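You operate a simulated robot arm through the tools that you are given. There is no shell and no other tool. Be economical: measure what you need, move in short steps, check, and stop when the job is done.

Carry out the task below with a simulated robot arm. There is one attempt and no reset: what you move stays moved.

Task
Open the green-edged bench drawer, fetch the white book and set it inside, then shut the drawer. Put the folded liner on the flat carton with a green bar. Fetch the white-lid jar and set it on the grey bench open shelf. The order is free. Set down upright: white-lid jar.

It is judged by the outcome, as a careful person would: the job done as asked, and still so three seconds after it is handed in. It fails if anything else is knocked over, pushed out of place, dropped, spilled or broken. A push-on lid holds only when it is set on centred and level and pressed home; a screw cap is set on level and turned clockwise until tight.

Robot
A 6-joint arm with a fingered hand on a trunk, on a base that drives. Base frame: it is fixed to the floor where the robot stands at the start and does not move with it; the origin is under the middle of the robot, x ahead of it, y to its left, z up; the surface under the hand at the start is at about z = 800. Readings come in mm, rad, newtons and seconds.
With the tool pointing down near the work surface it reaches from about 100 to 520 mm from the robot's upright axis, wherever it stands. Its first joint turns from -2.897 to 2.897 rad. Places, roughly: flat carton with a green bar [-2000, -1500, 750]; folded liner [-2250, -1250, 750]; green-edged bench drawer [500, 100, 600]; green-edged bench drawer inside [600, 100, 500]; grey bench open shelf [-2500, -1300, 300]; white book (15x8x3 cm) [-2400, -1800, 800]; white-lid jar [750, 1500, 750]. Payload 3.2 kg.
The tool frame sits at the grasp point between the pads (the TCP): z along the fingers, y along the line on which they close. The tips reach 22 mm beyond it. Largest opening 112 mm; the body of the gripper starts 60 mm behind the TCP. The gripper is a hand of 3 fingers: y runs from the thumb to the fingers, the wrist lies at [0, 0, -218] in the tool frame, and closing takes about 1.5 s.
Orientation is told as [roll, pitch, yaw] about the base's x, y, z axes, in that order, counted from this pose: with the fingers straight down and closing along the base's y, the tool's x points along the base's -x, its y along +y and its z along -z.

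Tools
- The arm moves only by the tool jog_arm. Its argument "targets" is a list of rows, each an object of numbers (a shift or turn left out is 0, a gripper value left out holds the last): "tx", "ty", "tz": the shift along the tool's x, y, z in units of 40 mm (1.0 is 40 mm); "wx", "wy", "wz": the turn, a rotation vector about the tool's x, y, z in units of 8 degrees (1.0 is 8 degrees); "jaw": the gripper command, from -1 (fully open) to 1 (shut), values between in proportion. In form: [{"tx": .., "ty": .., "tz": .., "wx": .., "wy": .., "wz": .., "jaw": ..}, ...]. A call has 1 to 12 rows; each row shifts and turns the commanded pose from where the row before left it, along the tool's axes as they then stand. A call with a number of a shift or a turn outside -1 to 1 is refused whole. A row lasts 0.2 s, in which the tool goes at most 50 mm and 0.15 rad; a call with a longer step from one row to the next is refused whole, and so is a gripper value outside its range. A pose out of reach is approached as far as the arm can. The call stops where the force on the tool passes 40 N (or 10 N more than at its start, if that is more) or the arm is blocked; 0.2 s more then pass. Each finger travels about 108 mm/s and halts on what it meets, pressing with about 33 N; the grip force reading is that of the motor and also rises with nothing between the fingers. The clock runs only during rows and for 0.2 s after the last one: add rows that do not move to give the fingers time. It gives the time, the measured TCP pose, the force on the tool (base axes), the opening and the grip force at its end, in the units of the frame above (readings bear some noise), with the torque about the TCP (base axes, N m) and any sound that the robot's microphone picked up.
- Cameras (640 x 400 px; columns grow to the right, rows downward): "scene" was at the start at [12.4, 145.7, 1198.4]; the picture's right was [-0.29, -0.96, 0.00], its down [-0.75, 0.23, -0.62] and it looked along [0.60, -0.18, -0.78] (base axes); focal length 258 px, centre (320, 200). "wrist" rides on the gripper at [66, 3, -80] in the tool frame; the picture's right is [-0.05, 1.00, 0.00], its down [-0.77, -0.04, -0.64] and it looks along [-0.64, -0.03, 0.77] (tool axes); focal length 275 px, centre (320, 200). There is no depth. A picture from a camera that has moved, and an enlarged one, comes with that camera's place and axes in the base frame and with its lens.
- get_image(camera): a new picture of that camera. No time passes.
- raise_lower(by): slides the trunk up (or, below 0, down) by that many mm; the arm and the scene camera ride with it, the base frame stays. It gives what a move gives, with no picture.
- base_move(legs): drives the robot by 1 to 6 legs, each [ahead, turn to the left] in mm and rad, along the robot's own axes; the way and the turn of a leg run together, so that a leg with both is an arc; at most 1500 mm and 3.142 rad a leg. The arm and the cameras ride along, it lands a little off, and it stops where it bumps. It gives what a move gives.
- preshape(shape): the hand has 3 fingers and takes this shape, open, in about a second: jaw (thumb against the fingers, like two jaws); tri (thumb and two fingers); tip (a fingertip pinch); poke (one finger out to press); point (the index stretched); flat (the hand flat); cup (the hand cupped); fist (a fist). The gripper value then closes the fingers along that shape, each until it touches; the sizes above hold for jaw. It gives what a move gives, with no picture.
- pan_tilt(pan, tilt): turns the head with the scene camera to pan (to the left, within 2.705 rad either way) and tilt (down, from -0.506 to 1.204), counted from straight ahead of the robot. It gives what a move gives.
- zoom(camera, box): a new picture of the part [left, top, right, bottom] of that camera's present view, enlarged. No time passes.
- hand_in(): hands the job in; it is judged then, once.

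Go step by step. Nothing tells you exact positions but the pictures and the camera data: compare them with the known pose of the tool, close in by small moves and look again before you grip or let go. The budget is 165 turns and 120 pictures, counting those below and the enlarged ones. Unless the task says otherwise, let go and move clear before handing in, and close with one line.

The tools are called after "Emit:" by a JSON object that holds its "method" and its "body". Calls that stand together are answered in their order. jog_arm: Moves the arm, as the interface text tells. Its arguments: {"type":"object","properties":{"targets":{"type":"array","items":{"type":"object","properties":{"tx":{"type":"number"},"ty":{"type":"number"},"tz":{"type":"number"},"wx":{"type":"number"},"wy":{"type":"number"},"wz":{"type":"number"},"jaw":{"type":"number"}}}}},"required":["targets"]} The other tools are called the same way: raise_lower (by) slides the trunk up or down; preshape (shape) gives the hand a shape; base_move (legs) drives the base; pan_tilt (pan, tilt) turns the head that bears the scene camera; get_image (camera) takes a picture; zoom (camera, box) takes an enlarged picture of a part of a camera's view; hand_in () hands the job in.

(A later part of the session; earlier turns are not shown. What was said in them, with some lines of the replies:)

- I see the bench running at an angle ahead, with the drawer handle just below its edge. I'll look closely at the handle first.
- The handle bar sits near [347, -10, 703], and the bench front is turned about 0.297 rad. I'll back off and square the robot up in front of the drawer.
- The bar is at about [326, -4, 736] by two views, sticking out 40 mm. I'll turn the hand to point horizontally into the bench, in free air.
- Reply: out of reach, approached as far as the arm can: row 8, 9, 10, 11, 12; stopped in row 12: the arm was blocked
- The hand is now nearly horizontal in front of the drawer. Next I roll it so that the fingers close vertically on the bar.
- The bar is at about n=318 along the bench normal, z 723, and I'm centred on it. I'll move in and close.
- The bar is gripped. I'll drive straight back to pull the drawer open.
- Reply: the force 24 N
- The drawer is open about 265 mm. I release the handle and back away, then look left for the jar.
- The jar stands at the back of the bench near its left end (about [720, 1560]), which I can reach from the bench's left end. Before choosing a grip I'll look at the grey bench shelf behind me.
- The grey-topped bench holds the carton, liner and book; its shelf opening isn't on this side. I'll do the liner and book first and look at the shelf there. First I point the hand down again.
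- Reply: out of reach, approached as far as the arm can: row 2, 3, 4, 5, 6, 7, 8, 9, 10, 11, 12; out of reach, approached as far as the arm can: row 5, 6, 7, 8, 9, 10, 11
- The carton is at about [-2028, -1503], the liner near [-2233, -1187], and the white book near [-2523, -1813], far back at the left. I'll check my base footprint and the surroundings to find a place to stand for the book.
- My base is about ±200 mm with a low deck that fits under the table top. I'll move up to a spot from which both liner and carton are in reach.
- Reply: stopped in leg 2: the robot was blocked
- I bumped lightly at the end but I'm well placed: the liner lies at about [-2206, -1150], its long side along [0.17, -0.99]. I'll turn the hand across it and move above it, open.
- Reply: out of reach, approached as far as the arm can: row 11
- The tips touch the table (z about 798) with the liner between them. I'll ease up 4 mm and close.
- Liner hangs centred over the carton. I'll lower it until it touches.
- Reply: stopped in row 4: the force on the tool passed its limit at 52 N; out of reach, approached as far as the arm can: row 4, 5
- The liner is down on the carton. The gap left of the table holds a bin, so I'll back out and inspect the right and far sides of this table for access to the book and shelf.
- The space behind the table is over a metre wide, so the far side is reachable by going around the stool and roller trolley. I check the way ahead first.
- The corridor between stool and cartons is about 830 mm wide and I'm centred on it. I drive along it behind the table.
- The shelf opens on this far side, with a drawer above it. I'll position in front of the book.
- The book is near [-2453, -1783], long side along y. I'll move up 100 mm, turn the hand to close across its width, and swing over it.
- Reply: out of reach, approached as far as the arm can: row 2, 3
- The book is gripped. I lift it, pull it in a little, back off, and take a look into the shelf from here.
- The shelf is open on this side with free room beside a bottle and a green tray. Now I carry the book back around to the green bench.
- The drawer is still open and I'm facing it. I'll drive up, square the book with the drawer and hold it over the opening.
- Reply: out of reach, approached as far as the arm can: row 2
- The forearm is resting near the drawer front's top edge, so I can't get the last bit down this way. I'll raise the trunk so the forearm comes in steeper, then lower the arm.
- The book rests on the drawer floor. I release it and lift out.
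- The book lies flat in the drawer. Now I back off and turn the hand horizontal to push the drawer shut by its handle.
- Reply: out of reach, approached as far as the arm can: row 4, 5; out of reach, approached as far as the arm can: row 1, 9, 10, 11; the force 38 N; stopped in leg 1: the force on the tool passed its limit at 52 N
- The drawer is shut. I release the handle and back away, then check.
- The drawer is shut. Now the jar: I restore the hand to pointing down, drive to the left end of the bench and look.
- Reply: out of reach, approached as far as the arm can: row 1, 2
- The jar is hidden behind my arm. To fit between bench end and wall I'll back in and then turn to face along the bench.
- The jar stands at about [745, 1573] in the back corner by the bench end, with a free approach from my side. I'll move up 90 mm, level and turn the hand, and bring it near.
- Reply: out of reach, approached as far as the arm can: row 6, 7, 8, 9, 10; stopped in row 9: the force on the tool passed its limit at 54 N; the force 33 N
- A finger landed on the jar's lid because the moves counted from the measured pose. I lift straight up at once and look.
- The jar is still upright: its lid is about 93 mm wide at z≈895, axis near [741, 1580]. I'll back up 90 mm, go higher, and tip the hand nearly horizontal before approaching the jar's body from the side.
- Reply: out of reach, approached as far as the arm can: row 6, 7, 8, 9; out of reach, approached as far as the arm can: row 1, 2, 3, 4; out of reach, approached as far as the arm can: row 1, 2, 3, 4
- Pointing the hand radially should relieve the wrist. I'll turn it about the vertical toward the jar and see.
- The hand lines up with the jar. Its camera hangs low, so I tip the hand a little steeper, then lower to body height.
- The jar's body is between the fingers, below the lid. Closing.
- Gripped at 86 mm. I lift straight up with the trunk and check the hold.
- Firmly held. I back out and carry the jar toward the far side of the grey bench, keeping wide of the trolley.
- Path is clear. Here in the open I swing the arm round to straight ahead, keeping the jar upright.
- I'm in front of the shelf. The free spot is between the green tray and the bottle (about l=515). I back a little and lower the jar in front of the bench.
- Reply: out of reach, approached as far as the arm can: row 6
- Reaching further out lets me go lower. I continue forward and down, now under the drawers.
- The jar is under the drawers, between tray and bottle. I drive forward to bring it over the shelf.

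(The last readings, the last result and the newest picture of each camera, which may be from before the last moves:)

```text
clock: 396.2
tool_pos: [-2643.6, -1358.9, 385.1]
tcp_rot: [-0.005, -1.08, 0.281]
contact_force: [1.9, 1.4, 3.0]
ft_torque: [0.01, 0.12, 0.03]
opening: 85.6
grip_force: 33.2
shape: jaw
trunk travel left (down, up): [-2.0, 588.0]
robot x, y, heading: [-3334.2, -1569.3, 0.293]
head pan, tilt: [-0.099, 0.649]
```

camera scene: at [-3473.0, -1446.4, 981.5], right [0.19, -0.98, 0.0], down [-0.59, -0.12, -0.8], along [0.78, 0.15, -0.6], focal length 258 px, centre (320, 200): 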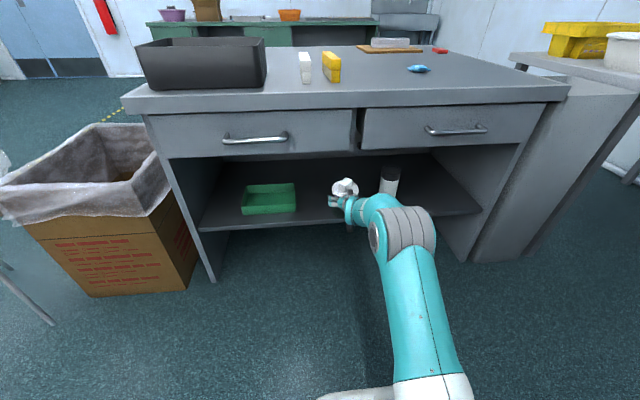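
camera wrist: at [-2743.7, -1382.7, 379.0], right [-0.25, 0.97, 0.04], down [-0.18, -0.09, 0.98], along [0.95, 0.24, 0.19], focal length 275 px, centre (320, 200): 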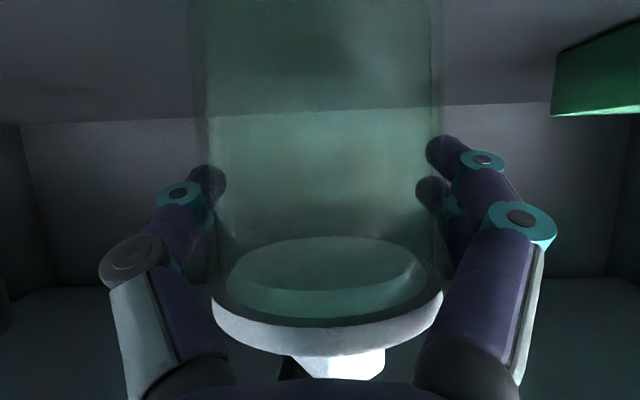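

Contact: the shelf now carries the jar. A touch more, then I'll check before opening.

Emit:
{"method": "jog_arm", "body": {"targets": [{"tz": 0.02, "tx": 0.035}, {}]}}

Emit:
{"method": "zoom", "body": {"camera": "scene", "box": [280, 140, 440, 240]}}

Emit:
{"method": "get_image", "body": {"camera": "wrist"}}

```text
clock: 396.8
tool_pos: [-2645.3, -1358.6, 382.8]
tcp_rot: [-0.005, -1.079, 0.284]
contact_force: [2.7, 0.2, 8.9]
ft_torque: [0.08, 0.09, -0.03]
opening: 85.6
grip_force: 32.8
shape: jaw
trunk travel left (down, up): [-2.0, 588.0]
robot x, y, heading: [-3330.4, -1569.2, 0.294]
head pan, tilt: [-0.099, 0.649]
```

```text
4.00 times, centred on (360, 190) of scene
camera zoom: at [-3353.5, -1410.2, 981.7], right [0.2, -0.98, 0.0], down [-0.59, -0.12, -0.8], along [0.78, 0.16, -0.6], focal length 1031 px, centre (160, 240)
```

zoom: 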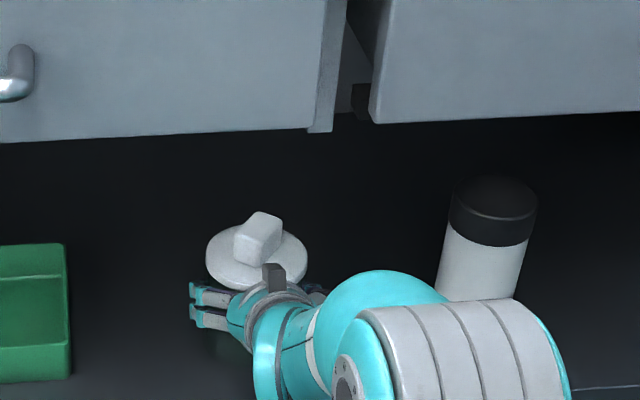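

```text
27 pictures are left
camera wrist: at [-2743.8, -1383.2, 362.6], right [-0.25, 0.97, 0.04], down [-0.18, -0.09, 0.98], along [0.95, 0.24, 0.2], focal length 275 px, centre (320, 200)
```

wrist: 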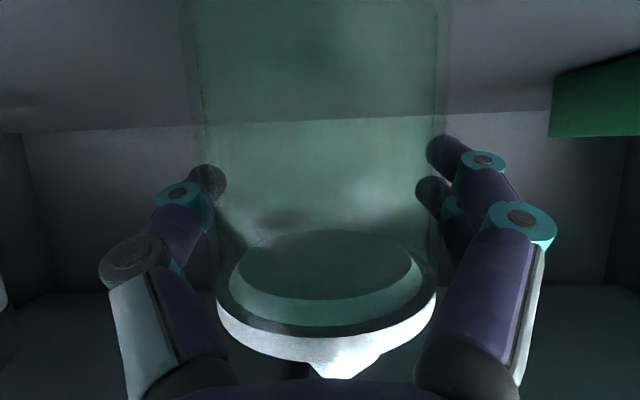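

Emit:
{"method": "jog_arm", "body": {"targets": [{"jaw": -0.6}, {}, {"jaw": -0.8}, {}, {"jaw": -1}, {}, {}]}}

Emit:
{"method": "get_image", "body": {"camera": "wrist"}}

```text
clock: 398.4
tool_pos: [-2644.9, -1359.1, 382.8]
tcp_rot: [-0.005, -1.079, 0.282]
contact_force: [-0.2, -0.3, 1.0]
ft_torque: [-0.02, 0.02, 0.01]
opening: 112.0
grip_force: 0.0
shape: jaw
trunk travel left (down, up): [-2.0, 588.0]
robot x, y, heading: [-3334.8, -1569.5, 0.296]
head pan, tilt: [-0.099, 0.649]
```

```text
26 pictures are left
camera wrist: at [-2744.0, -1383.2, 361.4], right [-0.25, 0.97, 0.04], down [-0.18, -0.09, 0.98], along [0.95, 0.24, 0.2], focal length 275 px, centre (320, 200)
```

wrist: 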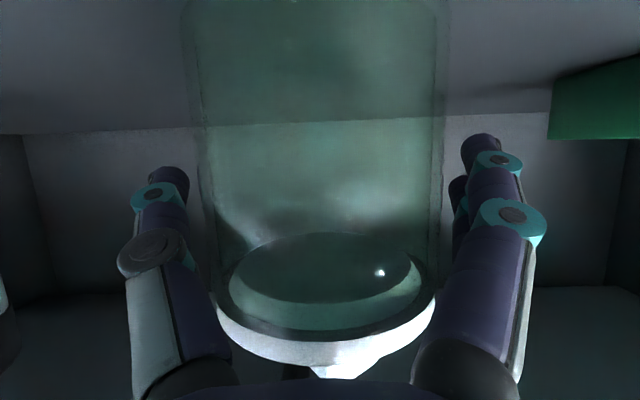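

Emit:
{"method": "jog_arm", "body": {"targets": [{"ty": -0.09}, {}]}}

Emit:
{"method": "base_move", "body": {"legs": [[-200, 0]]}}

Emit:
{"method": "get_image", "body": {"camera": "wrist"}}

Emit:
{"method": "zoom", "body": {"camera": "scene", "box": [200, 100, 520, 300]}}

```text
clock: 399.0
tool_pos: [-2642.8, -1362.8, 383.1]
tcp_rot: [-0.006, -1.079, 0.284]
contact_force: [0.5, 0.2, 0.2]
ft_torque: [0.01, -0.02, 0.01]
opening: 112.2
grip_force: 0.1
shape: jaw
trunk travel left (down, up): [-2.0, 588.0]
robot x, y, heading: [-3335.3, -1568.2, 0.294]
head pan, tilt: [-0.099, 0.649]
```

```text
clock: 400.6
tool_pos: [-2835.4, -1419.7, 383.9]
tcp_rot: [-0.006, -1.077, 0.286]
contact_force: [0.3, -0.5, -0.4]
ft_torque: [0.02, 0.01, 0.01]
opening: 112.0
grip_force: 0.0
shape: jaw
trunk travel left (down, up): [-2.0, 588.0]
robot x, y, heading: [-3525.0, -1628.1, 0.298]
head pan, tilt: [-0.099, 0.649]
```

```text
25 pictures are left
camera wrist: at [-2935.3, -1444.1, 361.8], right [-0.26, 0.97, 0.04], down [-0.18, -0.09, 0.98], along [0.95, 0.24, 0.2], focal length 275 px, centre (320, 200)
```

wrist: 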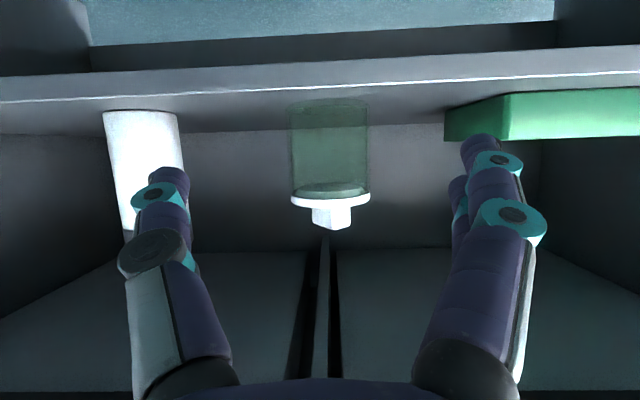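

```text
2.00 times, centred on (360, 200) of scene
camera zoom: at [-3545.7, -1469.0, 981.6], right [0.2, -0.98, 0.0], down [-0.59, -0.12, -0.8], along [0.78, 0.16, -0.6], focal length 515 px, centre (240, 200)
```

zoom: 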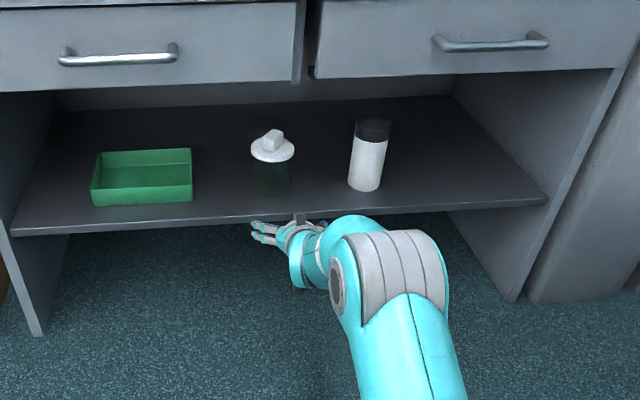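

The jar stands upright on the shelf between the tray and the bottle, the drawer is shut with the book inside, and the liner is on the carton; my hand is clear, so I hand in.

Emit:
{"method": "hand_in", "body": {}}

```text
The job is handed in.
```

The job is done and handed in: the white book is in the shut drawer, the liner is on the carton, and the jar is upright on the grey bench shelf. A finger pressed the jar's lid once (about 54 N) on the way; the jar stayed upright with its lid on.
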